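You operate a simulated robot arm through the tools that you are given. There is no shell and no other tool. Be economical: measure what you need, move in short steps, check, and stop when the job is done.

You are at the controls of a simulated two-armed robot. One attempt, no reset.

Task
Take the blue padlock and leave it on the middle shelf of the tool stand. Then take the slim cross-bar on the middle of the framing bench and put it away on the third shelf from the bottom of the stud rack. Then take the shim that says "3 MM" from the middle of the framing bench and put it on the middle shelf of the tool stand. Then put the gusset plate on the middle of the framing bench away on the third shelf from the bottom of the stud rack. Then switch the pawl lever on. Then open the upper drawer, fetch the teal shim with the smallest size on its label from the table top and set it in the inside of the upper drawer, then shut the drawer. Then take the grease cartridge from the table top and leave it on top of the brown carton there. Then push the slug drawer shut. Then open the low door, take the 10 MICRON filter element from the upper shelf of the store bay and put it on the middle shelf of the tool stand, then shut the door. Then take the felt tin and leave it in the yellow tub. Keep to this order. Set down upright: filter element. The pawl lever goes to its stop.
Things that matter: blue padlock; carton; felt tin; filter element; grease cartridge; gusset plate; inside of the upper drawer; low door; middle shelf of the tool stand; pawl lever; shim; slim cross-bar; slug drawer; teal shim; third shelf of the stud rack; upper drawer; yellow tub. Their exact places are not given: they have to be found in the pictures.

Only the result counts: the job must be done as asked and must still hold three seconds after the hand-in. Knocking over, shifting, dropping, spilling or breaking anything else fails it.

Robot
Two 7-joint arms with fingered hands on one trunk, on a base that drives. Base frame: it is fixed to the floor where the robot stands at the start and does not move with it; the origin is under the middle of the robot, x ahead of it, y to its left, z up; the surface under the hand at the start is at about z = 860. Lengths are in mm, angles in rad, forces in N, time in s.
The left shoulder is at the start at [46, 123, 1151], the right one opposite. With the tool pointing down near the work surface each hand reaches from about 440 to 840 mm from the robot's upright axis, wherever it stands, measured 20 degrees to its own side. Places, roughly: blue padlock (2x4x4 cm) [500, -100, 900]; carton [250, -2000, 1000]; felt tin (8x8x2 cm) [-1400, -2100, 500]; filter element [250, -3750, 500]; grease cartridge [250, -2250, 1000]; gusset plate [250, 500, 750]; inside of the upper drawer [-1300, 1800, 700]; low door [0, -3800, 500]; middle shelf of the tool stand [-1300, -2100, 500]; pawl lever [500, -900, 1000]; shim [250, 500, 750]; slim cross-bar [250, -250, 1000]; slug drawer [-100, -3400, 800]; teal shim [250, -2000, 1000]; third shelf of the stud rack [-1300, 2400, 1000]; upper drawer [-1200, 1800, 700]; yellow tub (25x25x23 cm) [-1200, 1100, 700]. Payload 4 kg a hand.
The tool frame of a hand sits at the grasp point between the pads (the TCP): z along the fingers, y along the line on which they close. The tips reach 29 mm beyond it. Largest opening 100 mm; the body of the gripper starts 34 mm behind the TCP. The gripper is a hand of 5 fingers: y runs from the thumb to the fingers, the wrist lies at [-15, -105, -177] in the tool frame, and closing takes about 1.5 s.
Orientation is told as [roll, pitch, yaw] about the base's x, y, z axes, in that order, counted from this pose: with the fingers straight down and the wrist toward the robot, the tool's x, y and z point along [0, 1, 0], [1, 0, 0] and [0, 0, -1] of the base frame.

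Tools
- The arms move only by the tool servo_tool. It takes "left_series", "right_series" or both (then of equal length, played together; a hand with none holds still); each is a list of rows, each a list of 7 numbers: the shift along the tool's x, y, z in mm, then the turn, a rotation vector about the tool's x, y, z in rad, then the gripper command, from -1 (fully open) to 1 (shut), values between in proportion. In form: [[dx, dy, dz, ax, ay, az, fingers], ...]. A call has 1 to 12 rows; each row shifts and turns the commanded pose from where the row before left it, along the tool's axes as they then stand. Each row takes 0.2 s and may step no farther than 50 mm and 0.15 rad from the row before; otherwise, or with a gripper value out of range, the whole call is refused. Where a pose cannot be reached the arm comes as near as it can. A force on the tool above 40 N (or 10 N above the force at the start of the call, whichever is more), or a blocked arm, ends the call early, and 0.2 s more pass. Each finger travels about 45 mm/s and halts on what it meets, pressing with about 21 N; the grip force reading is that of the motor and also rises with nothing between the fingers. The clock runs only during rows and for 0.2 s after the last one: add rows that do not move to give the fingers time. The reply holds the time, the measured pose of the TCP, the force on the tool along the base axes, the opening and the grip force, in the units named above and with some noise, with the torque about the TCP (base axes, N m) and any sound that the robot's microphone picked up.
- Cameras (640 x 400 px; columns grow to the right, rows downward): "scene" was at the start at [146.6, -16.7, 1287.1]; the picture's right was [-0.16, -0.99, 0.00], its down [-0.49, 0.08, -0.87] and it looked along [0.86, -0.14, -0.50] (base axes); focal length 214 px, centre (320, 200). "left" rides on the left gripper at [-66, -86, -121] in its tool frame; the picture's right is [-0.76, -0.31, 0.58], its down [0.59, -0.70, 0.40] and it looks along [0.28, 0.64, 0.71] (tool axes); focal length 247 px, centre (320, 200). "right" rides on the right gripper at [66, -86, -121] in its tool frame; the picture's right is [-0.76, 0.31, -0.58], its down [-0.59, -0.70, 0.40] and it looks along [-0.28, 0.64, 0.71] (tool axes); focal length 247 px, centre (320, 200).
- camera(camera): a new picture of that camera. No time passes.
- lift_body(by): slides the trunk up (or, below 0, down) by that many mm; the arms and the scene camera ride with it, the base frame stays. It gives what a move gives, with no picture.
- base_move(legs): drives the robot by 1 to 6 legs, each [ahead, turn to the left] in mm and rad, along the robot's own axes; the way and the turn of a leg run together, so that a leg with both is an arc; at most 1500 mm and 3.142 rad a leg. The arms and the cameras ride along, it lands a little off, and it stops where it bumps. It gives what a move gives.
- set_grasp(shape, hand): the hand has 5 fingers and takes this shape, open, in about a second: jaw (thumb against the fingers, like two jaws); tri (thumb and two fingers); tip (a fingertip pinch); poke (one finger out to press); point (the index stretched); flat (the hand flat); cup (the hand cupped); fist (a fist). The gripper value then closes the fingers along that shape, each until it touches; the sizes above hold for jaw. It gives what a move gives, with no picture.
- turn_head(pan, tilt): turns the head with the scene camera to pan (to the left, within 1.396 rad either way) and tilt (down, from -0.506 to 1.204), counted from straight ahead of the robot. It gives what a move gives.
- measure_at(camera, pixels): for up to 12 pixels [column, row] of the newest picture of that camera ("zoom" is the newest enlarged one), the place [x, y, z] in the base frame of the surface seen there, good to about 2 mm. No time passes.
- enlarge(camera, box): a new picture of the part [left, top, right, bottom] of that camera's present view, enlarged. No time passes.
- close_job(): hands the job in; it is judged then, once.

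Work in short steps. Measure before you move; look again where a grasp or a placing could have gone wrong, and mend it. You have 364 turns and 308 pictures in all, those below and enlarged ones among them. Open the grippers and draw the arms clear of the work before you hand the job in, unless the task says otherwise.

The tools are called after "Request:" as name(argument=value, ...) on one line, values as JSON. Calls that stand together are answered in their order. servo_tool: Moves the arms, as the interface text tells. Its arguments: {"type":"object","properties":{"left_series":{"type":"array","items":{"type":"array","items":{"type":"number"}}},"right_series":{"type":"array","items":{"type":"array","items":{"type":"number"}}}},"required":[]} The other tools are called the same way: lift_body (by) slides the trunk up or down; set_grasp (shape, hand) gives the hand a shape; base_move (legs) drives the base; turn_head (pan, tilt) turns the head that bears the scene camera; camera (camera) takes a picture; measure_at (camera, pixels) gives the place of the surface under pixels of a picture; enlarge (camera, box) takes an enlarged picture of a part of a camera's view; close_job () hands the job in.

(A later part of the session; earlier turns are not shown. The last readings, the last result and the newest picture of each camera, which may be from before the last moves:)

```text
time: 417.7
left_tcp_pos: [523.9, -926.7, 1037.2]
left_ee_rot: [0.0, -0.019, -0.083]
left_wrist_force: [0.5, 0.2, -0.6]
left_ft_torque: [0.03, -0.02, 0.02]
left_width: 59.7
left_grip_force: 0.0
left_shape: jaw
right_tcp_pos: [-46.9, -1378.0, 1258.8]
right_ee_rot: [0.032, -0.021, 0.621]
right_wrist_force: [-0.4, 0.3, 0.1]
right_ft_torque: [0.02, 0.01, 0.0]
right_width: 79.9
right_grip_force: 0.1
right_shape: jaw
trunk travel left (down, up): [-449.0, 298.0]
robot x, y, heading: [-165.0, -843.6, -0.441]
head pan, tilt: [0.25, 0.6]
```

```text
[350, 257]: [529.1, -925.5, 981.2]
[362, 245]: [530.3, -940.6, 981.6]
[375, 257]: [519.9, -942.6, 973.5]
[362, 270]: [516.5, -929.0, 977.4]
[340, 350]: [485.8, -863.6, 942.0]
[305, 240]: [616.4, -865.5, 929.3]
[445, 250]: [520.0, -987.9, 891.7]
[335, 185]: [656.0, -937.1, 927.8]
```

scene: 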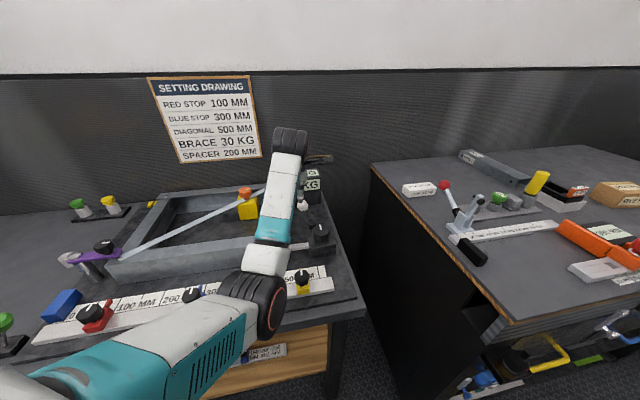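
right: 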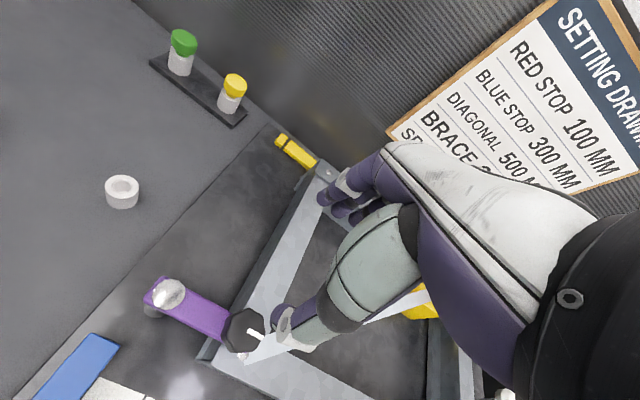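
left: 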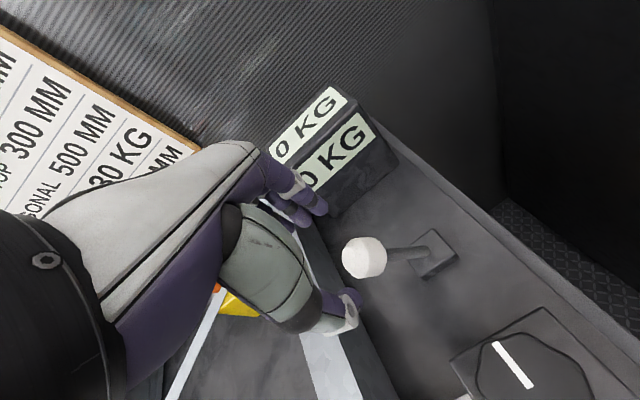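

Ball centre ≈ (524, −931, 970). I lower onto it and close.

Request:
servo_tool(left_series=[[-4, 1, 20, 0, 0, 0, -0.2], [0, 0, 20, 0, 0, 0, -0.2], [0, 0, 19, 0, 0, 0, -0.2], [0, 0, 0, 0, 0, 0, 0.4], [0, 0, 0, 0, 0, 0, 1], [0, 0, 0, 0, 0, 0, 1], [0, 0, 0, 0, 0, 0, 1]])

Request:
enlarge(camera="left", box=[240, 160, 460, 360])

```text
time: 419.3
left_tcp_pos: [526.6, -930.4, 979.5]
left_ee_rot: [-0.001, -0.017, -0.081]
left_wrist_force: [-2.6, -0.7, -1.1]
left_ft_torque: [0.02, 0.07, 0.0]
left_width: 25.9
left_grip_force: 20.7
left_shape: jaw
right_tcp_pos: [-46.9, -1377.2, 1259.9]
right_ee_rot: [0.035, -0.021, 0.624]
right_wrist_force: [-0.6, -0.1, 0.5]
right_ft_torque: [-0.02, 0.03, -0.01]
right_width: 80.1
right_grip_force: 0.1
right_shape: jaw
trunk travel left (down, up): [-449.0, 298.0]
robot x, y, heading: [-166.7, -844.6, -0.443]
head pan, tilt: [0.25, 0.6]
```

```text
2.00 times, centred on (350, 260) of left
```

zoom: 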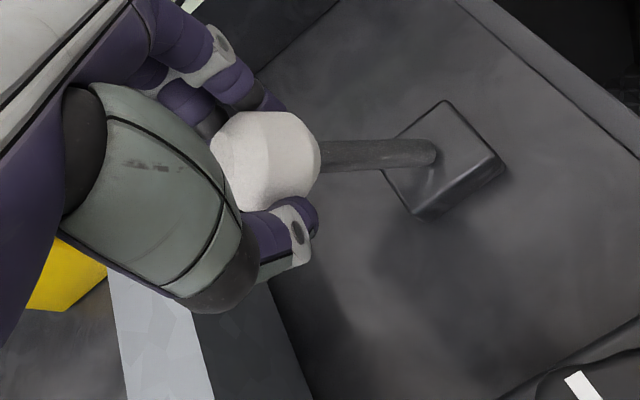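

Gripped (25.9 mm). I swing it along its arc toward −y.

Request:
servo_tool(left_series=[[-12, 1, -5.7, 0, 0, 0, 1], [-12, 1, -3.9, 0, 0, 0, 1], [-12, 1, -2.3, 0, 0, 0, 1], [-12, 1, -0.7, 0, 0, 0, 1], [-12, 1, 0.7, 0, 0, 0, 1], [-12, 1, 2.3, 0, 0, 0, 1], [-12, 1, 3.9, 0, 0, 0, 1], [-12, 1, 5.7, 0, 0, 0, 1]])

Request:
camera(camera="left")

```text
time: 421.1
left_tcp_pos: [527.3, -1025.1, 986.8]
left_ee_rot: [0.002, -0.028, -0.079]
left_wrist_force: [-7.2, 25.5, 10.8]
left_ft_torque: [0.72, 0.16, 0.16]
left_width: 24.2
left_grip_force: 20.5
left_shape: jaw
right_tcp_pos: [-49.9, -1375.4, 1261.1]
right_ee_rot: [0.029, -0.021, 0.621]
right_wrist_force: [0.0, -0.7, 0.2]
right_ft_torque: [0.09, 0.0, -0.01]
right_width: 79.8
right_grip_force: 0.0
right_shape: jaw
trunk travel left (down, up): [-449.0, 298.0]
robot x, y, heading: [-165.2, -843.8, -0.438]
head pan, tilt: [0.25, 0.6]
```

```text
176 pictures are left
```

left: 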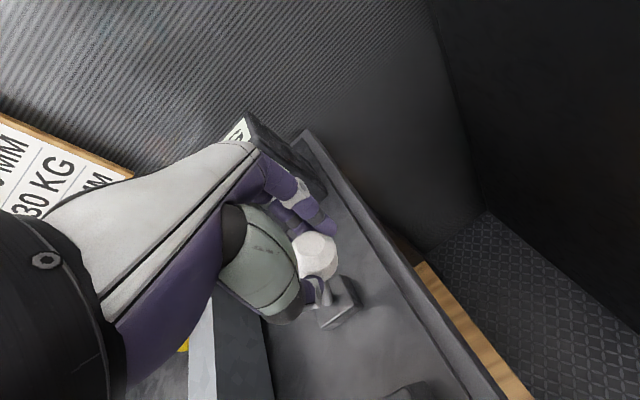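

A 25 N resistance has built up: at or near the stop. I push a bit more to be sure, then look.

Request:
servo_tool(left_series=[[-5, 0, 2, 0, 0, 0, 1], [-5, 0, 2, 0, 0, 0, 1], [0, 0, 0, 0, 0, 0, 1]])

Request:
enlarge(camera="left", box=[240, 180, 400, 360])

Request:
enlarge(camera="scene", box=[260, 150, 380, 270])

```text
time: 421.9
left_tcp_pos: [524.5, -1041.2, 978.3]
left_ee_rot: [-0.005, -0.02, -0.086]
left_wrist_force: [4.5, -1.5, -0.2]
left_ft_torque: [-0.04, -0.07, -0.2]
left_width: 20.1
left_grip_force: 21.1
left_shape: jaw
right_tcp_pos: [-47.6, -1378.4, 1259.0]
right_ee_rot: [0.034, -0.021, 0.622]
right_wrist_force: [-0.7, -0.2, 0.0]
right_ft_torque: [-0.01, 0.01, -0.01]
right_width: 80.1
right_grip_force: 0.1
right_shape: jaw
trunk travel left (down, up): [-449.0, 298.0]
robot x, y, heading: [-164.9, -843.7, -0.447]
head pan, tilt: [0.25, 0.6]
```

```text
2.22 times, centred on (320, 270) of left
```

zoom: 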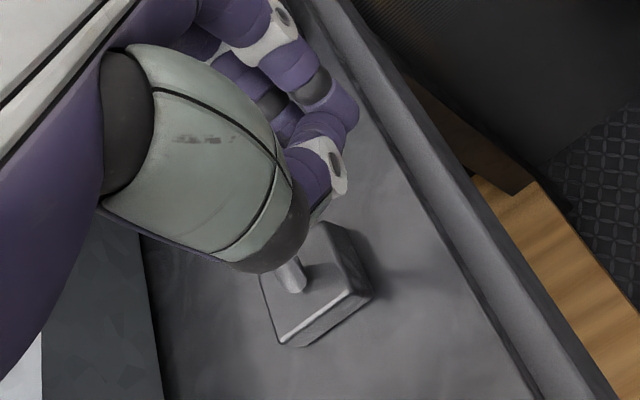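

```text
3.33 times, centred on (320, 210) of scene
```

zoom: 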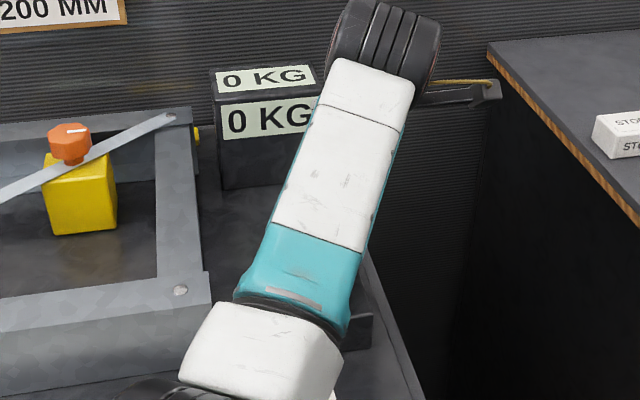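

The fingers slipped off the ball at the resistance. I open, rise and look where the lever stands.

Request:
servo_tool(left_series=[[0, 0, 0, 0, 0, 0, 0.2], [0, 0, 0, 0, 0, 0, -0.3], [0, 0, 0, 0, 0, 0, -0.3], [0, 0, -30, 0, 0, 0, -0.3], [0, 0, -40, 0, 0, 0, -0.3], [0, 0, -40, 0, 0, 0, -0.3]])

Request:
camera(camera="left")

Request:
measure_at(camera="left", pixels=[[300, 280], [320, 280], [330, 300]])

```text
time: 423.3
left_tcp_pos: [521.4, -1038.3, 1089.2]
left_ee_rot: [0.002, -0.019, -0.082]
left_wrist_force: [-0.4, -0.1, -0.3]
left_ft_torque: [0.01, 0.02, -0.01]
left_width: 64.8
left_grip_force: 0.0
left_shape: jaw
right_tcp_pos: [-48.0, -1377.9, 1260.2]
right_ee_rot: [0.034, -0.02, 0.622]
right_wrist_force: [-0.1, 0.7, 0.1]
right_ft_torque: [-0.02, -0.01, -0.01]
right_width: 79.7
right_grip_force: 0.0
right_shape: jaw
trunk travel left (down, up): [-449.0, 298.0]
robot x, y, heading: [-167.6, -842.7, -0.447]
head pan, tilt: [0.25, 0.6]
```

```text
173 pictures are left
```

left: 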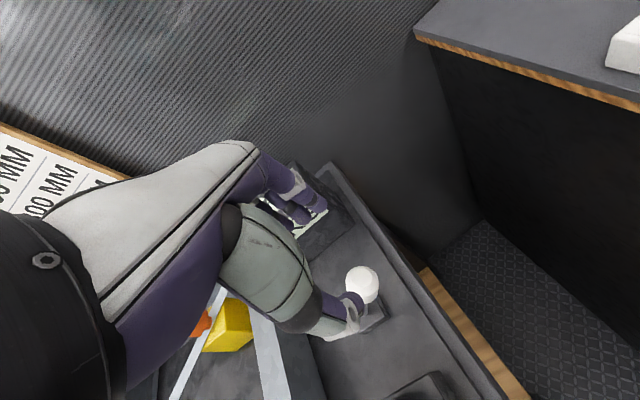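

```text
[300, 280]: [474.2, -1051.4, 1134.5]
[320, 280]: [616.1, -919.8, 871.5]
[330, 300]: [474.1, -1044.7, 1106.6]
```

Request:
measure_at(camera="left", pixels=[[362, 275], [362, 285], [372, 285], [352, 280], [378, 312], [362, 295]])

Request:
servo_tool(left_series=[[-40, -10, -20, 0, 0, 0, -0.3], [-40, -10, 0, 0, 0, 0, -0.3], [0, 0, 0, 0, 0, 0, -0.3]])

Request:
enlarge(camera="scene", box=[250, 150, 370, 270])

Request:
camera(camera="left")

```text
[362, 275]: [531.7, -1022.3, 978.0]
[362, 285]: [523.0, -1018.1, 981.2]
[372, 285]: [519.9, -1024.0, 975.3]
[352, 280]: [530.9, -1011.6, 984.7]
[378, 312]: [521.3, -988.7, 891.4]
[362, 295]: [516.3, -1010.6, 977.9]
```

```text
time: 424.1
left_tcp_pos: [495.6, -1117.8, 1109.0]
left_ee_rot: [0.001, -0.021, -0.082]
left_wrist_force: [0.8, 0.4, 0.1]
left_ft_torque: [-0.01, -0.04, -0.02]
left_width: 64.9
left_grip_force: 0.1
left_shape: jaw
right_tcp_pos: [-45.2, -1377.3, 1260.3]
right_ee_rot: [0.034, -0.021, 0.622]
right_wrist_force: [0.2, 0.4, 0.3]
right_ft_torque: [0.03, -0.05, -0.01]
right_width: 79.9
right_grip_force: 0.0
right_shape: jaw
trunk travel left (down, up): [-449.0, 298.0]
robot x, y, heading: [-166.5, -845.0, -0.445]
head pan, tilt: [0.25, 0.6]
```

```text
3.33 times, centred on (310, 210) of scene
```

zoom: 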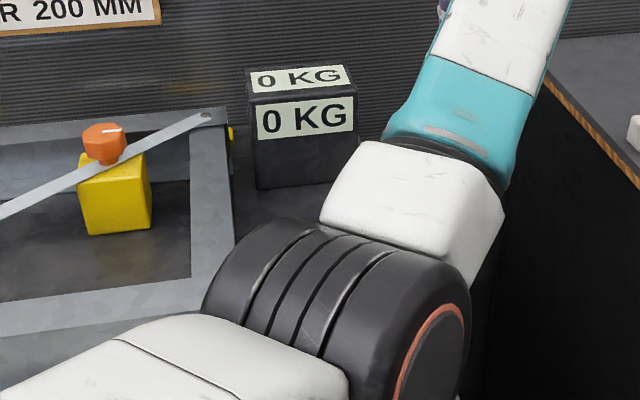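

```text
171 pictures are left
```

left: 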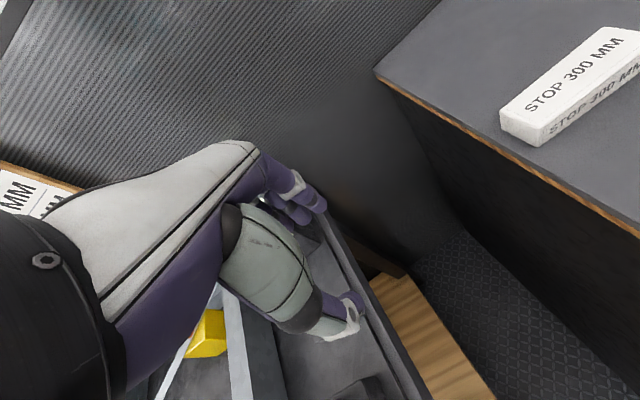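

The ball now stands at y ≈ −1016 (was −931). To make sure it is at the stop, I push it again from the +y side with closed fingers.

Request:
servo_tool(left_series=[[42, 4, 0, 0, 0, 0, 0.5], [42, 4, 0, 0, 0, 0, 1], [42, 4, 0, 0, 0, 0, 1], [42, 4, 0, 0, 0, 0, 1], [4, 0, 30, 0, 0, 0, 1], [0, 0, 40, 0, 0, 0, 1], [0, 0, 40, 0, 0, 0, 1], [0, 0, 10, 0, 0, 0, 1], [0, 0, 0, 0, 0, 0, 1]])

Request:
enlarge(camera="left", box=[240, 160, 460, 360])

```text
time: 426.1
left_tcp_pos: [528.2, -947.6, 987.9]
left_ee_rot: [0.0, -0.018, -0.082]
left_wrist_force: [0.3, 1.1, -0.4]
left_ft_torque: [0.01, 0.0, 0.02]
left_width: 0.1
left_grip_force: 21.2
left_shape: jaw
right_tcp_pos: [-47.3, -1378.3, 1259.4]
right_ee_rot: [0.033, -0.022, 0.624]
right_wrist_force: [-0.8, -0.2, 0.6]
right_ft_torque: [0.0, 0.01, 0.0]
right_width: 79.9
right_grip_force: 0.0
right_shape: jaw
trunk travel left (down, up): [-449.0, 298.0]
robot x, y, heading: [-166.8, -843.2, -0.441]
head pan, tilt: [0.25, 0.6]
```

```text
2.00 times, centred on (350, 260) of left
```

zoom: 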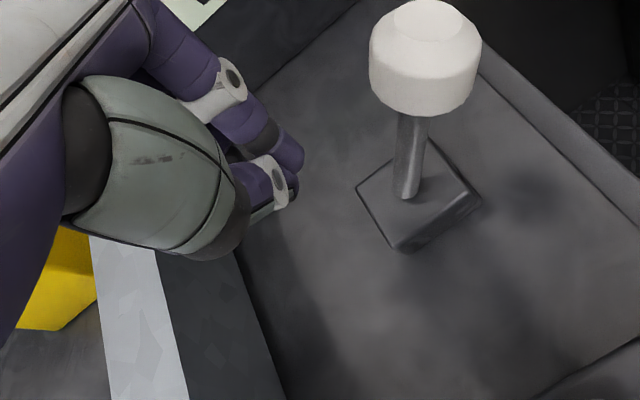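

Now push toward −y in small steps, watching the force.

Request:
servo_tool(left_series=[[-15, 1, 0, 0, 0, 0, 1], [-10, 0, 0, 0, 0, 0, 1], [-8, 0, 0, 0, 0, 0, 1], [-6, 0, 0, 0, 0, 0, 1], [-5, 0, 0, 0, 0, 0, 1], [-5, 0, 0, 0, 0, 0, 1], [-5, 0, 0, 0, 0, 0, 1]])

Request:
enlarge(camera="left", box=[240, 160, 460, 360])

```text
time: 427.7
left_tcp_pos: [529.0, -984.8, 987.7]
left_ee_rot: [0.019, -0.02, -0.062]
left_wrist_force: [-1.0, 20.6, 4.9]
left_ft_torque: [0.38, 0.02, 0.09]
left_width: 0.0
left_grip_force: 20.7
left_shape: jaw
right_tcp_pos: [-47.7, -1377.2, 1259.2]
right_ee_rot: [0.032, -0.021, 0.623]
right_wrist_force: [-0.3, -0.8, -0.1]
right_ft_torque: [0.06, 0.05, 0.01]
right_width: 80.1
right_grip_force: 0.0
right_shape: jaw
trunk travel left (down, up): [-449.0, 298.0]
robot x, y, heading: [-163.9, -842.4, -0.445]
head pan, tilt: [0.25, 0.6]
stopped in row 7 (left hand): the force on the tool passed its limit at 42 N (the readings are from after the stop); the commanded pose is now the measured one
```

```text
2.00 times, centred on (350, 260) of left
```

zoom: 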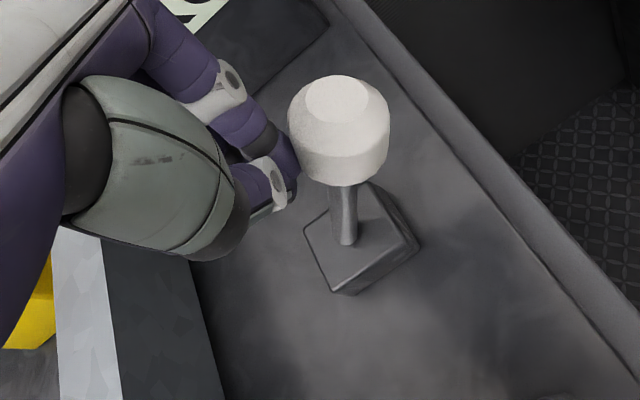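

42 N without further motion: the lever is at its stop. I retreat and raise the hand.

Request:
servo_tool(left_series=[[15, 0, 0, 0, 0, 0, 1], [15, 0, 0, 0, 0, 0, 1], [0, 0, -40, 0, 0, 0, 0.5], [0, 0, -45, 0, 0, 0, 0], [0, 0, -45, 0, 0, 0, 0], [0, 0, -45, 0, 0, 0, 0]])

Request:
camera(camera="left")

Request:
turn_head(pan=-0.9, tilt=0.5)

Request:
camera(camera="scene")

```text
time: 429.1
left_tcp_pos: [525.8, -960.8, 1163.0]
left_ee_rot: [0.011, -0.018, -0.072]
left_wrist_force: [-0.1, 0.0, 0.1]
left_ft_torque: [0.0, 0.02, 0.02]
left_width: 49.9
left_grip_force: 0.0
left_shape: jaw
right_tcp_pos: [-48.5, -1377.2, 1261.1]
right_ee_rot: [0.034, -0.021, 0.623]
right_wrist_force: [-0.1, -0.3, -0.2]
right_ft_torque: [0.03, 0.02, -0.04]
right_width: 79.9
right_grip_force: 0.2
right_shape: jaw
trunk travel left (down, up): [-449.0, 298.0]
robot x, y, heading: [-168.2, -840.9, -0.445]
head pan, tilt: [0.25, 0.6]
```

```text
168 pictures are left
```

left: 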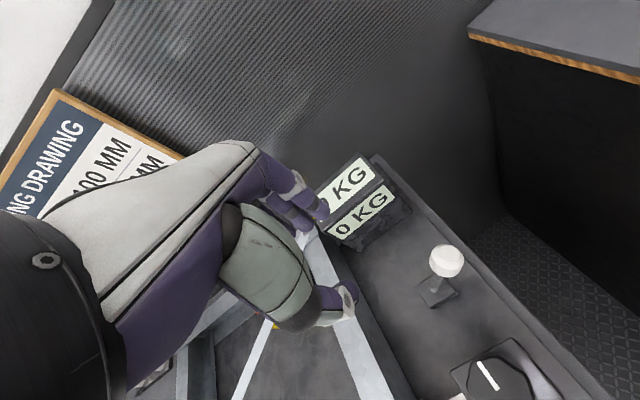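

```text
time: 430.5
left_tcp_pos: [526.9, -960.1, 1163.1]
left_ee_rot: [0.013, -0.018, -0.07]
left_wrist_force: [-0.1, -0.3, 1.4]
left_ft_torque: [-0.01, -0.02, 0.03]
left_width: 49.7
left_grip_force: 0.0
left_shape: jaw
right_tcp_pos: [-47.9, -1377.9, 1257.5]
right_ee_rot: [0.032, -0.022, 0.623]
right_wrist_force: [-0.4, 0.4, 0.7]
right_ft_torque: [-0.01, -0.01, -0.01]
right_width: 80.1
right_grip_force: 0.1
right_shape: jaw
trunk travel left (down, up): [-449.0, 298.0]
robot x, y, heading: [-166.6, -845.0, -0.436]
head pan, tilt: [-0.901, 0.499]
```

```text
167 pictures are left
```

scene: 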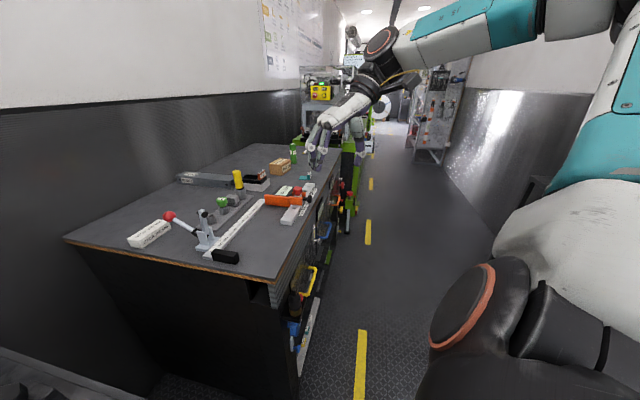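

The lever is switched. Next the upper drawer must be opened first. I drive back to the drawers, to stand at about (−400, 1995) facing −x.

Request:
base_move(legs=[[-300, 0], [0, 1.98], [1350, 0], [1350, 0], [0, 1.6]])

Request:
turn_head(pan=0.1, tilt=0.65)

Request:
camera(camera="scene")

```text
time: 454.3
left_tcp_pos: [-1002.5, 1824.6, 1162.8]
left_ee_rot: [0.012, -0.019, -2.787]
left_wrist_force: [0.5, -0.9, -0.7]
left_ft_torque: [0.0, -0.03, 0.01]
left_width: 49.8
left_grip_force: 0.0
left_shape: jaw
right_tcp_pos: [-653.3, 2440.8, 1258.8]
right_ee_rot: [0.033, -0.02, -2.092]
right_wrist_force: [0.1, 0.3, 0.2]
right_ft_torque: [0.0, 0.0, -0.02]
right_width: 80.2
right_grip_force: 0.1
right_shape: jaw
trunk travel left (down, up): [-449.0, 298.0]
robot x, y, heading: [-325.8, 2011.4, 3.132]
head pan, tilt: [-0.901, 0.499]
```

```text
time: 455.6
left_tcp_pos: [-1002.5, 1824.6, 1163.4]
left_ee_rot: [0.014, -0.019, -2.786]
left_wrist_force: [0.2, 0.8, 0.6]
left_ft_torque: [-0.03, -0.03, 0.0]
left_width: 49.7
left_grip_force: 0.0
left_shape: jaw
right_tcp_pos: [-651.4, 2441.1, 1260.2]
right_ee_rot: [0.033, -0.022, -2.091]
right_wrist_force: [-0.1, 0.4, 0.5]
right_ft_torque: [0.0, -0.01, 0.02]
right_width: 80.0
right_grip_force: 0.0
right_shape: jaw
trunk travel left (down, up): [-449.0, 298.0]
robot x, y, heading: [-321.7, 2005.3, 3.132]
head pan, tilt: [0.099, 0.649]
```

```text
166 pictures are left
```

scene: 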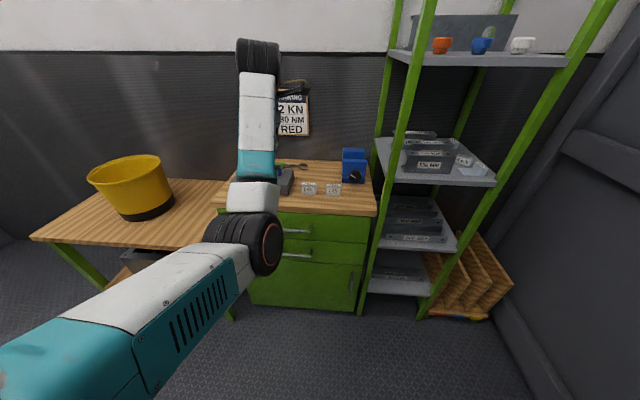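

I first pitch the hand (at this safe height) so the fingers point level toward the drawer: yaw to square and pitch −1.2.

Request:
servo_tool(left_series=[[0, 0, 0, 0, 0, 0.118, 0.2], [0, 0, 0, 0, 0, 0.118, 0.2], [0, 0, 0, 0, 0, 0.118, 0.2], [0, 0, 0, -0.15, 0, 0, 0.2], [0, 0, 0, -0.15, 0, 0, 0.2], [0, 0, 0, -0.15, 0, 0, 0.2], [0, 0, 0, -0.15, 0, 0, 0.2], [0, 0, 0, -0.15, 0, 0, 0.2], [0, 0, 0, -0.15, 0, 0, 0.2], [0, 0, 0, -0.15, 0, 0, 0.2], [0, 0, 0, -0.15, 0, 0, 0.2], [0, 0, 0, 0, 0, 0, 0.2]])

Request:
camera(camera="scene")

```text
time: 458.1
left_tcp_pos: [-1002.9, 1825.8, 1162.8]
left_ee_rot: [0.053, -1.212, 3.093]
left_wrist_force: [-0.3, 0.1, 0.3]
left_ft_torque: [0.01, 0.01, 0.02]
left_width: 40.3
left_grip_force: 0.1
left_shape: jaw
right_tcp_pos: [-652.0, 2441.9, 1259.4]
right_ee_rot: [0.034, -0.021, -2.091]
right_wrist_force: [0.0, -1.3, 0.0]
right_ft_torque: [-0.04, -0.01, -0.01]
right_width: 80.0
right_grip_force: 0.0
right_shape: jaw
trunk travel left (down, up): [-449.0, 298.0]
robot x, y, heading: [-324.4, 2006.0, 3.127]
head pan, tilt: [0.099, 0.649]
```

```text
165 pictures are left
```

scene: 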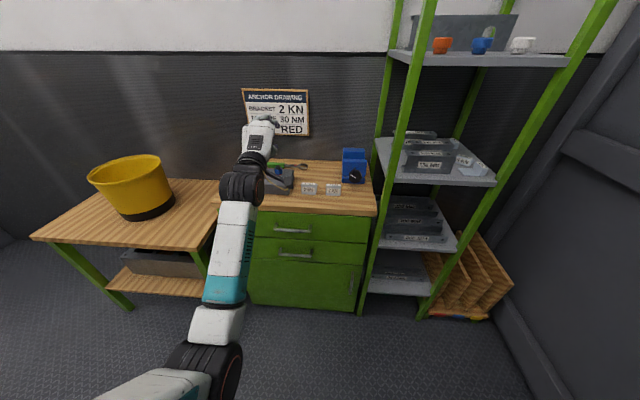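

Now I back off 60 mm and lower the trunk so the hand is level with the handle (z 770).

Request:
base_move(legs=[[-60, 0]])

Request:
lift_body(by=-390)

Request:
turn_head(pan=0.15, tilt=0.5)

Request:
camera(camera="scene")

Request:
camera(camera="left")

```text
time: 459.1
left_tcp_pos: [-937.2, 1823.6, 1164.9]
left_ee_rot: [0.055, -1.214, 3.096]
left_wrist_force: [0.6, 0.6, 0.5]
left_ft_torque: [0.01, -0.05, 0.01]
left_width: 40.6
left_grip_force: 0.0
left_shape: jaw
right_tcp_pos: [-588.7, 2440.3, 1261.6]
right_ee_rot: [0.031, -0.023, -2.088]
right_wrist_force: [0.6, -0.6, 0.5]
right_ft_torque: [-0.02, 0.06, 0.0]
right_width: 80.2
right_grip_force: 0.1
right_shape: jaw
trunk travel left (down, up): [-449.0, 298.0]
robot x, y, heading: [-262.1, 2006.9, 3.131]
head pan, tilt: [0.099, 0.649]
```

```text
time: 462.9
left_tcp_pos: [-939.2, 1823.4, 773.6]
left_ee_rot: [0.054, -1.212, 3.098]
left_wrist_force: [1.2, 0.0, -0.3]
left_ft_torque: [0.0, -0.02, 0.01]
left_width: 40.4
left_grip_force: 0.0
left_shape: jaw
right_tcp_pos: [-590.3, 2440.9, 869.1]
right_ee_rot: [0.031, -0.022, -2.089]
right_wrist_force: [0.6, -1.0, -0.3]
right_ft_torque: [-0.02, 0.0, 0.0]
right_width: 80.1
right_grip_force: 0.1
right_shape: jaw
trunk travel left (down, up): [-59.0, 688.0]
robot x, y, heading: [-259.0, 2006.4, 3.129]
head pan, tilt: [0.099, 0.649]
```

```text
time: 463.6
left_tcp_pos: [-938.5, 1822.8, 773.0]
left_ee_rot: [0.053, -1.214, 3.097]
left_wrist_force: [-0.7, 0.3, 0.9]
left_ft_torque: [0.03, -0.01, -0.01]
left_width: 40.4
left_grip_force: 0.0
left_shape: jaw
right_tcp_pos: [-591.0, 2440.1, 870.3]
right_ee_rot: [0.034, -0.021, -2.089]
right_wrist_force: [-0.1, -0.1, 1.2]
right_ft_torque: [-0.02, 0.03, 0.01]
right_width: 79.9
right_grip_force: 0.0
right_shape: jaw
trunk travel left (down, up): [-59.0, 688.0]
robot x, y, heading: [-262.1, 2005.8, 3.13]
head pan, tilt: [0.15, 0.499]
```

```text
164 pictures are left
```

scene: 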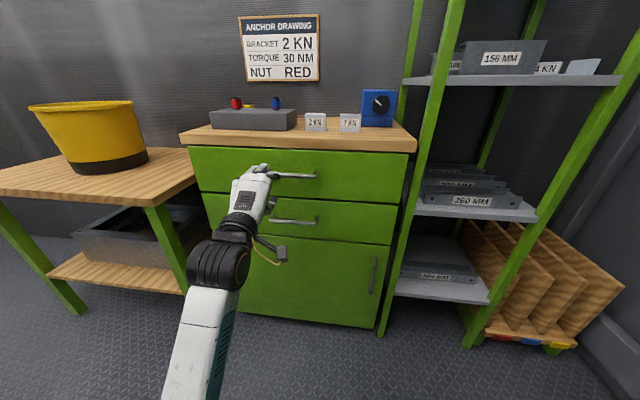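

```text
163 pictures are left
```

left: 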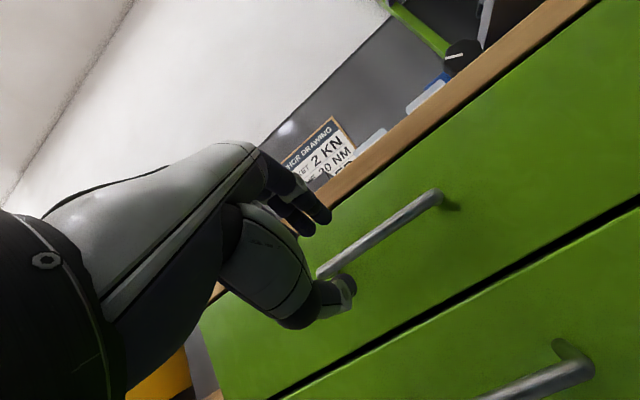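

The handle lies ahead of the fingers. I measure it from both views.

Request:
measure_at(camera="left", pixels=[[325, 272], [380, 232], [432, 197], [450, 205], [400, 130], [420, 260]])

Request:
measure_at(camera="scene", pixels=[[300, 176], [285, 175], [312, 177], [300, 165], [300, 150], [300, 222]])

```text
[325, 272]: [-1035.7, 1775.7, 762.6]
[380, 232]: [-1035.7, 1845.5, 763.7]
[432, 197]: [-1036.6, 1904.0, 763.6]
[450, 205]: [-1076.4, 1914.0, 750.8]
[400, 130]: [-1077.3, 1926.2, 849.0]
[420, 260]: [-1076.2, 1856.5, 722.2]
```

```text
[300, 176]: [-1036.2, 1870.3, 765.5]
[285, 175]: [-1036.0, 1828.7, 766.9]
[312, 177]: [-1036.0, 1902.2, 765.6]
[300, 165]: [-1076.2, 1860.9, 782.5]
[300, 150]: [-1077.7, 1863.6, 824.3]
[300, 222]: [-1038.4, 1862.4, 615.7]
```

I move the open fingers around the bar: TCP to (−1033, 1843, 768).

Request:
servo_tool(left_series=[[-7, 9.5, 30.2, 0, 0, 0, 0.2], [-7, 9.5, 30.2, 0, 0, 0, 0.2], [-6, 9.5, 30.2, 0, 0, 0, 0.2], [0, 0, 0, 0, 0, 0, 0.2]])

Request:
camera(camera="left")

Request:
enlarge(camera="scene", box=[210, 130, 350, 260])

```text
time: 464.6
left_tcp_pos: [-1033.0, 1843.8, 768.5]
left_ee_rot: [0.052, -1.212, 3.097]
left_wrist_force: [0.8, -0.6, -0.2]
left_ft_torque: [-0.02, 0.01, -0.04]
left_width: 40.3
left_grip_force: 0.1
left_shape: jaw
right_tcp_pos: [-590.2, 2440.8, 870.0]
right_ee_rot: [0.034, -0.022, -2.089]
right_wrist_force: [0.1, 0.1, 0.3]
right_ft_torque: [-0.02, -0.01, -0.01]
right_width: 80.0
right_grip_force: 0.1
right_shape: jaw
trunk travel left (down, up): [-59.0, 688.0]
robot x, y, heading: [-260.3, 2002.2, 3.129]
head pan, tilt: [0.15, 0.499]
```

```text
162 pictures are left
```

left: 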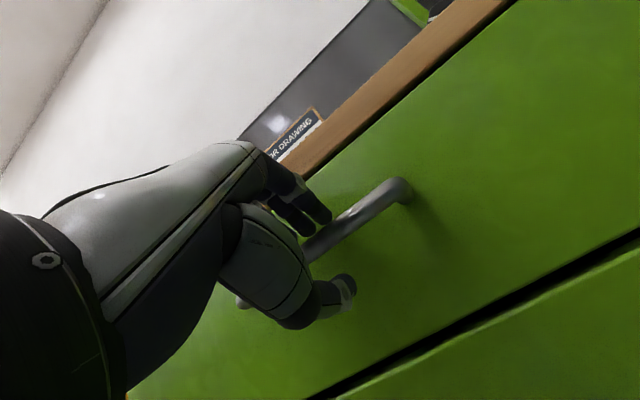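

```text
3.08 times, centred on (280, 195) of scene
```

zoom: 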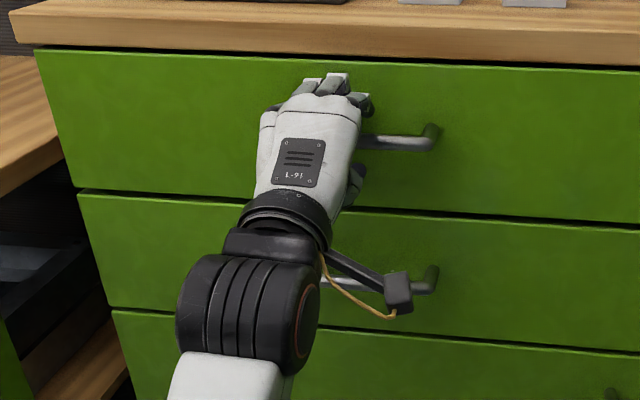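

The bar is between thumb (below) and fingers (above). I close on it.

Request:
servo_tool(left_series=[[0, 0, 0, 0, 0, 0, 0.6], [0, 0, 0, 0, 0, 0, 1], [0, 0, 0, 0, 0, 0, 1], [0, 0, 0, 0, 0, 0, 1], [0, 0, 0, 0, 0, 0, 1]])

Request:
camera(camera="left")

```text
time: 465.8
left_tcp_pos: [-1034.0, 1844.6, 768.7]
left_ee_rot: [0.055, -1.214, 3.095]
left_wrist_force: [-4.1, -0.2, 1.1]
left_ft_torque: [-0.21, 0.07, 0.0]
left_width: 1.9
left_grip_force: 20.8
left_shape: jaw
right_tcp_pos: [-590.6, 2441.1, 869.5]
right_ee_rot: [0.032, -0.021, -2.088]
right_wrist_force: [-0.7, -0.5, 0.1]
right_ft_torque: [0.03, 0.0, -0.03]
right_width: 80.1
right_grip_force: 0.0
right_shape: jaw
trunk travel left (down, up): [-59.0, 688.0]
robot x, y, heading: [-260.6, 2003.3, 3.127]
head pan, tilt: [0.15, 0.499]
```

```text
160 pictures are left
```

left: 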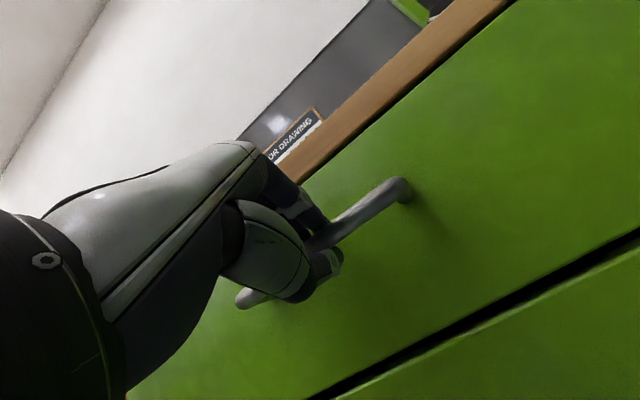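

The fingers are hooked round the bar. I pull straight back with the arm, 150 mm.

Request:
servo_tool(left_series=[[0, -5.3, -14, 0, 0, 0, 1], [0, -8.75, -23.4, 0, 0, 0, 1], [0, -8.75, -23.4, 0, 0, 0, 1], [0, -8.75, -23.4, 0, 0, 0, 1], [0, -8.75, -23.4, 0, 0, 0, 1], [0, -8.75, -23.4, 0, 0, 0, 1]])

Request:
camera(camera="scene")

```text
time: 467.2
left_tcp_pos: [-894.0, 1842.9, 768.5]
left_ee_rot: [0.054, -1.214, 3.094]
left_wrist_force: [0.2, 9.7, -0.2]
left_ft_torque: [-0.14, 0.01, -0.15]
left_width: 2.0
left_grip_force: 21.6
left_shape: jaw
right_tcp_pos: [-589.9, 2440.6, 870.2]
right_ee_rot: [0.032, -0.021, -2.09]
right_wrist_force: [0.1, 0.9, 1.5]
right_ft_torque: [-0.02, -0.01, -0.03]
right_width: 80.3
right_grip_force: 0.1
right_shape: jaw
trunk travel left (down, up): [-59.0, 688.0]
robot x, y, heading: [-261.2, 2003.9, 3.133]
head pan, tilt: [0.15, 0.499]
```

```text
159 pictures are left
```

scene: 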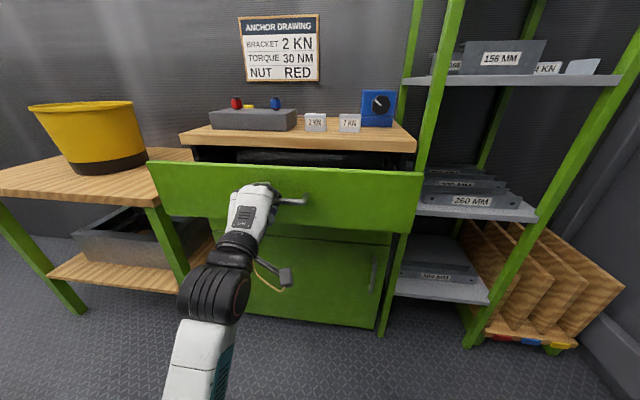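

The drawer slides. I pull another 110 mm.

Request:
servo_tool(left_series=[[0, -8.75, -23.4, 0, 0, 0, 1], [0, -8.75, -23.4, 0, 0, 0, 1], [0, -8.75, -23.4, 0, 0, 0, 1], [0, -8.75, -23.4, 0, 0, 0, 1]])

Request:
camera(camera="scene")

```text
time: 468.2
left_tcp_pos: [-819.1, 1842.8, 763.5]
left_ee_rot: [0.063, -1.253, 3.089]
left_wrist_force: [-1.3, -2.1, 21.2]
left_ft_torque: [-0.25, 0.26, -0.06]
left_width: 3.2
left_grip_force: 21.0
left_shape: jaw
left hand out of reach, approached as far as the arm can: row 3, 4
right_tcp_pos: [-590.2, 2440.9, 869.4]
right_ee_rot: [0.032, -0.024, -2.09]
right_wrist_force: [0.9, 0.2, 0.6]
right_ft_torque: [-0.01, -0.01, 0.0]
right_width: 79.9
right_grip_force: 0.0
right_shape: jaw
trunk travel left (down, up): [-59.0, 688.0]
robot x, y, heading: [-260.5, 2002.8, 3.127]
head pan, tilt: [0.15, 0.499]
stopped in row 4 (left hand): the force on the tool passed its limit at 43 N (the readings are from after the stop); the commanded pose is now the measured one
```

```text
158 pictures are left
```

scene: 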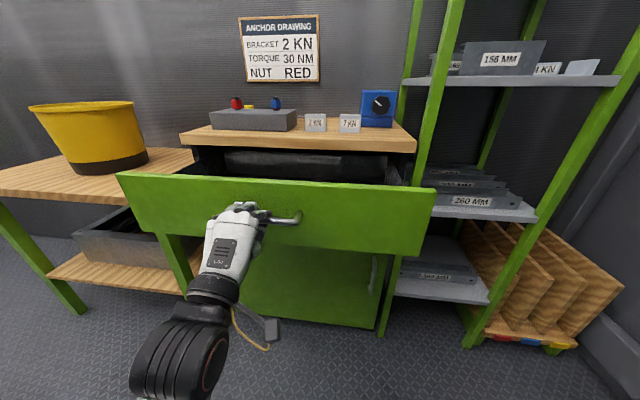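

Opened about 215 mm; the arm is fully folded. I add 60 mm with the base.

Request:
base_move(legs=[[-60, 0]])

Request:
camera(camera="scene")

```text
time: 469.2
left_tcp_pos: [-772.5, 1843.7, 763.2]
left_ee_rot: [0.063, -1.253, 3.089]
left_wrist_force: [-15.3, 1.1, 11.9]
left_ft_torque: [-0.2, 0.06, -0.19]
left_width: 3.0
left_grip_force: 20.9
left_shape: jaw
right_tcp_pos: [-542.1, 2440.0, 869.6]
right_ee_rot: [0.031, -0.019, -2.089]
right_wrist_force: [-0.3, -0.1, -0.5]
right_ft_torque: [-0.04, 0.01, 0.0]
right_width: 80.1
right_grip_force: 0.1
right_shape: jaw
trunk travel left (down, up): [-59.0, 688.0]
robot x, y, heading: [-215.3, 2000.6, 3.129]
head pan, tilt: [0.15, 0.499]
stopped in leg 1: the force on the tool passed its limit at 58 N (the readings are from after the stop); the commanded pose is now the measured one
```

```text
157 pictures are left
```

scene: 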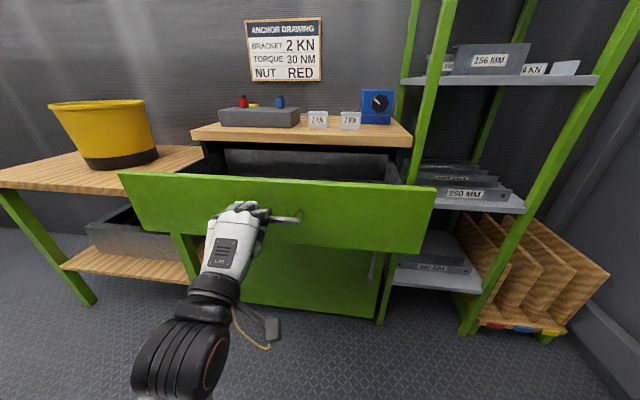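

The drawer is at its full opening. I open the fingers and back off 40 mm.

Request:
servo_tool(left_series=[[0, 2, 5, 0, 0, 0, 0.6], [0, 0, 0, 0, 0, 0, 0], [0, 0, 0, 0, 0, 0, -0.1], [0, 0, 0, 0, 0, 0, -0.1], [0, 0, 0, 0, 0, 0, -0.1]])

Request:
base_move(legs=[[-55, 0]])

Request:
camera(camera="left")

```text
time: 470.4
left_tcp_pos: [-776.8, 1842.8, 759.6]
left_ee_rot: [0.06, -1.247, 3.092]
left_wrist_force: [0.3, -0.1, -0.5]
left_ft_torque: [-0.03, -0.02, -0.04]
left_width: 54.9
left_grip_force: 0.2
left_shape: jaw
right_tcp_pos: [-541.4, 2440.5, 869.1]
right_ee_rot: [0.032, -0.022, -2.09]
right_wrist_force: [0.0, 0.0, 1.1]
right_ft_torque: [0.02, 0.01, 0.03]
right_width: 79.9
right_grip_force: 0.0
right_shape: jaw
trunk travel left (down, up): [-59.0, 688.0]
robot x, y, heading: [-211.1, 2004.1, 3.129]
head pan, tilt: [0.15, 0.499]
```

```text
time: 471.3
left_tcp_pos: [-763.8, 1842.4, 761.1]
left_ee_rot: [0.06, -1.251, 3.092]
left_wrist_force: [0.3, 0.5, 0.0]
left_ft_torque: [-0.02, -0.03, 0.01]
left_width: 54.7
left_grip_force: 0.0
left_shape: jaw
right_tcp_pos: [-530.0, 2439.3, 871.3]
right_ee_rot: [0.028, -0.021, -2.088]
right_wrist_force: [-0.4, -0.2, -0.2]
right_ft_torque: [-0.01, -0.01, -0.04]
right_width: 79.9
right_grip_force: 0.1
right_shape: jaw
trunk travel left (down, up): [-59.0, 688.0]
robot x, y, heading: [-200.4, 2004.3, 3.132]
head pan, tilt: [0.15, 0.499]
stopped in leg 1: the robot was blocked; the commanded pose is now the measured one
```

```text
156 pictures are left
```

left: 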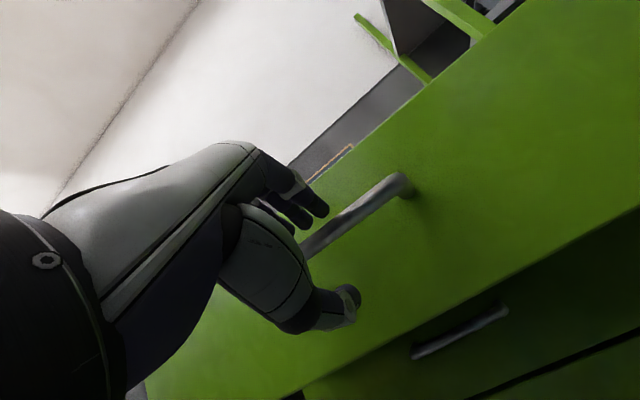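

The base's rear is against the cabinet. I open fully and turn the base left 0.25 rad, which draws the hand out and along the bar.

Request:
servo_tool(left_series=[[0, 0, 0, 0, 0, 0, -0.6], [0, 0, 0, 0, 0, 0, -1], [0, 0, 0, 0, 0, 0, -1], [0, -3, -8, 0, 0, 0, -1]])

Request:
base_move(legs=[[0, 0.25]])

Request:
camera(camera="scene")

```text
time: 472.3
left_tcp_pos: [-760.5, 1843.1, 757.4]
left_ee_rot: [0.062, -1.251, 3.09]
left_wrist_force: [0.1, 0.3, -0.1]
left_ft_torque: [0.01, 0.01, -0.01]
left_width: 99.7
left_grip_force: 0.0
left_shape: jaw
left hand out of reach, approached as far as the arm can: row 4
right_tcp_pos: [-530.2, 2439.5, 869.8]
right_ee_rot: [0.031, -0.02, -2.091]
right_wrist_force: [0.6, -0.2, 0.1]
right_ft_torque: [-0.01, -0.03, 0.01]
right_width: 80.3
right_grip_force: 0.1
right_shape: jaw
trunk travel left (down, up): [-59.0, 688.0]
robot x, y, heading: [-197.9, 2001.3, 3.133]
head pan, tilt: [0.15, 0.499]
```

```text
time: 473.6
left_tcp_pos: [-741.6, 1727.9, 748.5]
left_ee_rot: [0.064, -1.275, -2.992]
left_wrist_force: [0.0, 0.5, -1.0]
left_ft_torque: [0.02, 0.0, 0.02]
left_width: 99.7
left_grip_force: 0.1
left_shape: jaw
right_tcp_pos: [-626.2, 2361.6, 871.1]
right_ee_rot: [0.028, -0.025, -1.886]
right_wrist_force: [0.4, 0.4, -0.2]
right_ft_torque: [-0.04, 0.0, 0.0]
right_width: 80.0
right_grip_force: 0.1
right_shape: jaw
trunk travel left (down, up): [-59.0, 688.0]
robot x, y, heading: [-213.3, 2003.0, -3.06]
head pan, tilt: [0.15, 0.499]
stopped in leg 1: the robot was blocked; the commanded pose is now the measured one
```

```text
155 pictures are left
```

scene: 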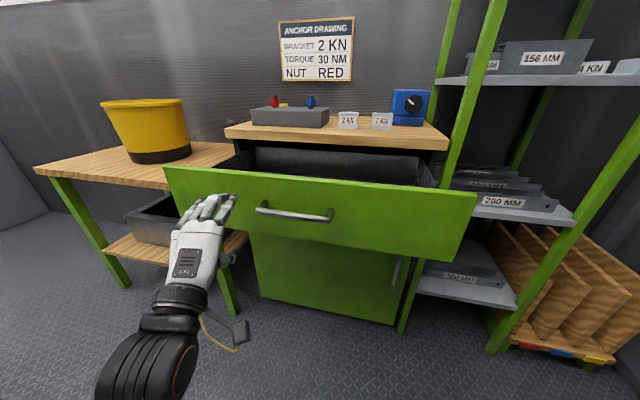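

The hand is off the bar; the drawer stays open. I raise the trunk and restore the downward hand pose.

Request:
lift_body(by=390)

Request:
servo_tool(left_series=[[0, 0, 10, 0, 0, 0, -0.2], [0, 0, 0, 0.14, 0, 0, -0.2], [0, 0, 0, 0.14, 0, 0, -0.2], [0, 0, 0, 0.14, 0, 0, -0.2], [0, 0, 0, 0.14, 0, 0, -0.2], [0, 0, 0, 0.14, 0, 0, -0.2], [0, 0, 0, 0.14, 0, 0, -0.2], [0, 0, 0, 0.14, 0, 0, -0.2], [0, 0, 0, 0.14, 0, 0, -0.2], [0, 0, 0, 0.14, 0, 0, -0.2], [0, 0, 0, 0, 0, -0.14, -0.2], [0, 0, 0, 0, 0, -0.14, -0.2]])

```text
time: 477.3
left_tcp_pos: [-741.7, 1729.4, 1139.3]
left_ee_rot: [0.063, -1.278, -2.99]
left_wrist_force: [0.2, -0.2, -1.5]
left_ft_torque: [-0.02, 0.0, 0.03]
left_width: 100.0
left_grip_force: 0.0
left_shape: jaw
right_tcp_pos: [-625.9, 2361.3, 1260.8]
right_ee_rot: [0.027, -0.024, -1.886]
right_wrist_force: [0.9, -0.1, -0.7]
right_ft_torque: [0.01, -0.02, 0.0]
right_width: 79.8
right_grip_force: 0.0
right_shape: jaw
trunk travel left (down, up): [-449.0, 298.0]
robot x, y, heading: [-214.7, 2001.6, -3.058]
head pan, tilt: [0.15, 0.499]
```

```text
time: 479.9
left_tcp_pos: [-751.4, 1727.7, 1136.5]
left_ee_rot: [0.012, -0.021, -2.65]
left_wrist_force: [-0.1, 0.4, -0.1]
left_ft_torque: [-0.03, -0.01, 0.02]
left_width: 60.4
left_grip_force: 0.1
left_shape: jaw
right_tcp_pos: [-626.2, 2363.6, 1260.7]
right_ee_rot: [0.029, -0.024, -1.886]
right_wrist_force: [-0.4, 0.8, 0.7]
right_ft_torque: [-0.03, 0.0, -0.01]
right_width: 80.0
right_grip_force: 0.0
right_shape: jaw
trunk travel left (down, up): [-449.0, 298.0]
robot x, y, heading: [-215.7, 2001.5, -3.054]
head pan, tilt: [0.15, 0.499]
```

I stretch the arm a little and drive down to the second table for the teal shims, correcting midway.

Request:
servo_tool(left_series=[[0, 40, 0, 0, 0, 0, -0.2], [0, 40, 0, 0, 0, 0, -0.2], [0, 0, 0, 0, 0, 0, -0.2]])

Request:
base_move(legs=[[150, 0], [0, 1.471], [1300, 0]])

```text
time: 480.7
left_tcp_pos: [-820.5, 1687.2, 1141.9]
left_ee_rot: [0.012, -0.023, -2.652]
left_wrist_force: [0.8, -0.2, 0.5]
left_ft_torque: [0.05, 0.0, 0.04]
left_width: 60.0
left_grip_force: 0.1
left_shape: jaw
right_tcp_pos: [-625.4, 2363.1, 1260.6]
right_ee_rot: [0.028, -0.026, -1.887]
right_wrist_force: [-0.1, 0.7, 0.1]
right_ft_torque: [-0.05, -0.02, -0.02]
right_width: 79.7
right_grip_force: 0.0
right_shape: jaw
trunk travel left (down, up): [-449.0, 298.0]
robot x, y, heading: [-211.9, 2002.3, -3.054]
head pan, tilt: [0.15, 0.499]
```

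```text
time: 491.9
left_tcp_pos: [-164.4, 46.4, 1139.7]
left_ee_rot: [0.012, -0.022, -1.201]
left_wrist_force: [-0.5, 0.2, 0.3]
left_ft_torque: [0.02, -0.01, 0.03]
left_width: 60.0
left_grip_force: 0.1
left_shape: jaw
right_tcp_pos: [-811.5, 317.7, 1260.4]
right_ee_rot: [0.027, -0.023, -0.434]
right_wrist_force: [0.8, -0.5, -0.3]
right_ft_torque: [0.03, 0.02, 0.01]
right_width: 80.0
right_grip_force: 0.1
right_shape: jaw
trunk travel left (down, up): [-449.0, 298.0]
robot x, y, heading: [-410.7, 686.8, -1.601]
head pan, tilt: [0.15, 0.499]
```

Request:
base_move(legs=[[0, 0.03], [1300, 0], [1300, 0], [0, 1.157]])

Request:
turn_head(pan=0.3, tilt=0.6)

Request:
camera(camera="scene")

```text
time: 507.7
left_tcp_pos: [216.8, -1916.2, 1139.9]
left_ee_rot: [0.011, -0.021, -0.042]
left_wrist_force: [-0.1, 0.5, 1.1]
left_ft_torque: [0.02, 0.0, -0.01]
left_width: 60.1
left_grip_force: 0.0
left_shape: jaw
right_tcp_pos: [-292.9, -2397.8, 1261.4]
right_ee_rot: [0.029, -0.024, 0.725]
right_wrist_force: [0.4, 0.0, 0.5]
right_ft_torque: [-0.01, 0.04, 0.03]
right_width: 79.6
right_grip_force: 0.1
right_shape: jaw
trunk travel left (down, up): [-449.0, 298.0]
robot x, y, heading: [-463.9, -1880.9, -0.447]
head pan, tilt: [0.15, 0.499]
```

```text
time: 508.4
left_tcp_pos: [216.4, -1916.3, 1141.1]
left_ee_rot: [0.014, -0.021, -0.04]
left_wrist_force: [-0.7, 0.4, 0.6]
left_ft_torque: [-0.01, -0.01, 0.0]
left_width: 60.1
left_grip_force: 0.1
left_shape: jaw
right_tcp_pos: [-293.4, -2399.2, 1261.4]
right_ee_rot: [0.027, -0.025, 0.726]
right_wrist_force: [-0.8, 0.1, 0.2]
right_ft_torque: [0.01, 0.02, -0.05]
right_width: 80.2
right_grip_force: 0.0
right_shape: jaw
trunk travel left (down, up): [-449.0, 298.0]
robot x, y, heading: [-465.0, -1881.8, -0.446]
head pan, tilt: [0.3, 0.6]
```

```text
154 pictures are left
```

scene: 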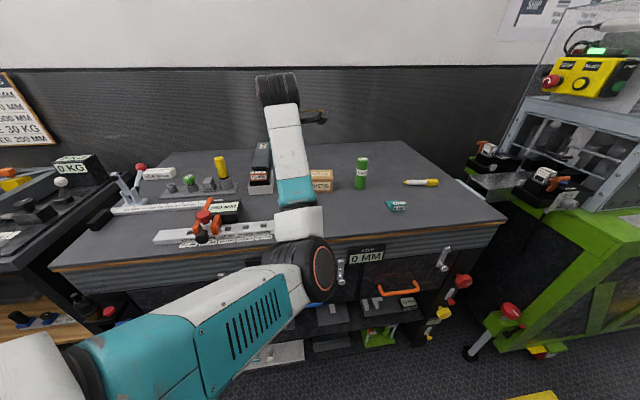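

One teal shim is at (398,205); others may hide behind my arm. I look with the left camera.

Request:
camera(camera="left")

Request:
enlarge(camera="scene", box=[300, 140, 460, 240])

```text
153 pictures are left
```

left: 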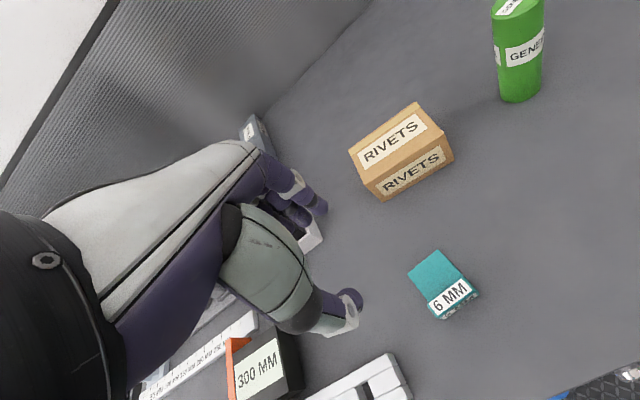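

```text
4.00 times, centred on (380, 190) of scene
```

zoom: 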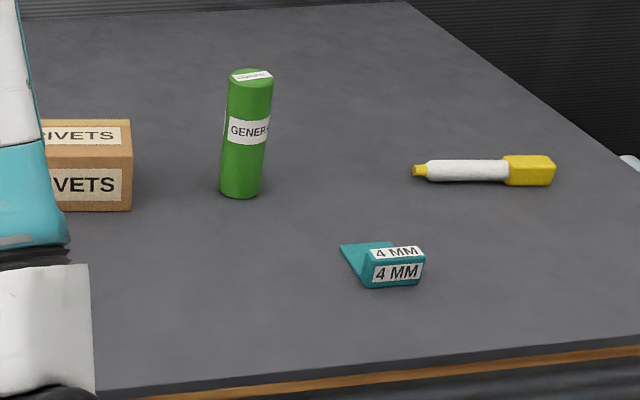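

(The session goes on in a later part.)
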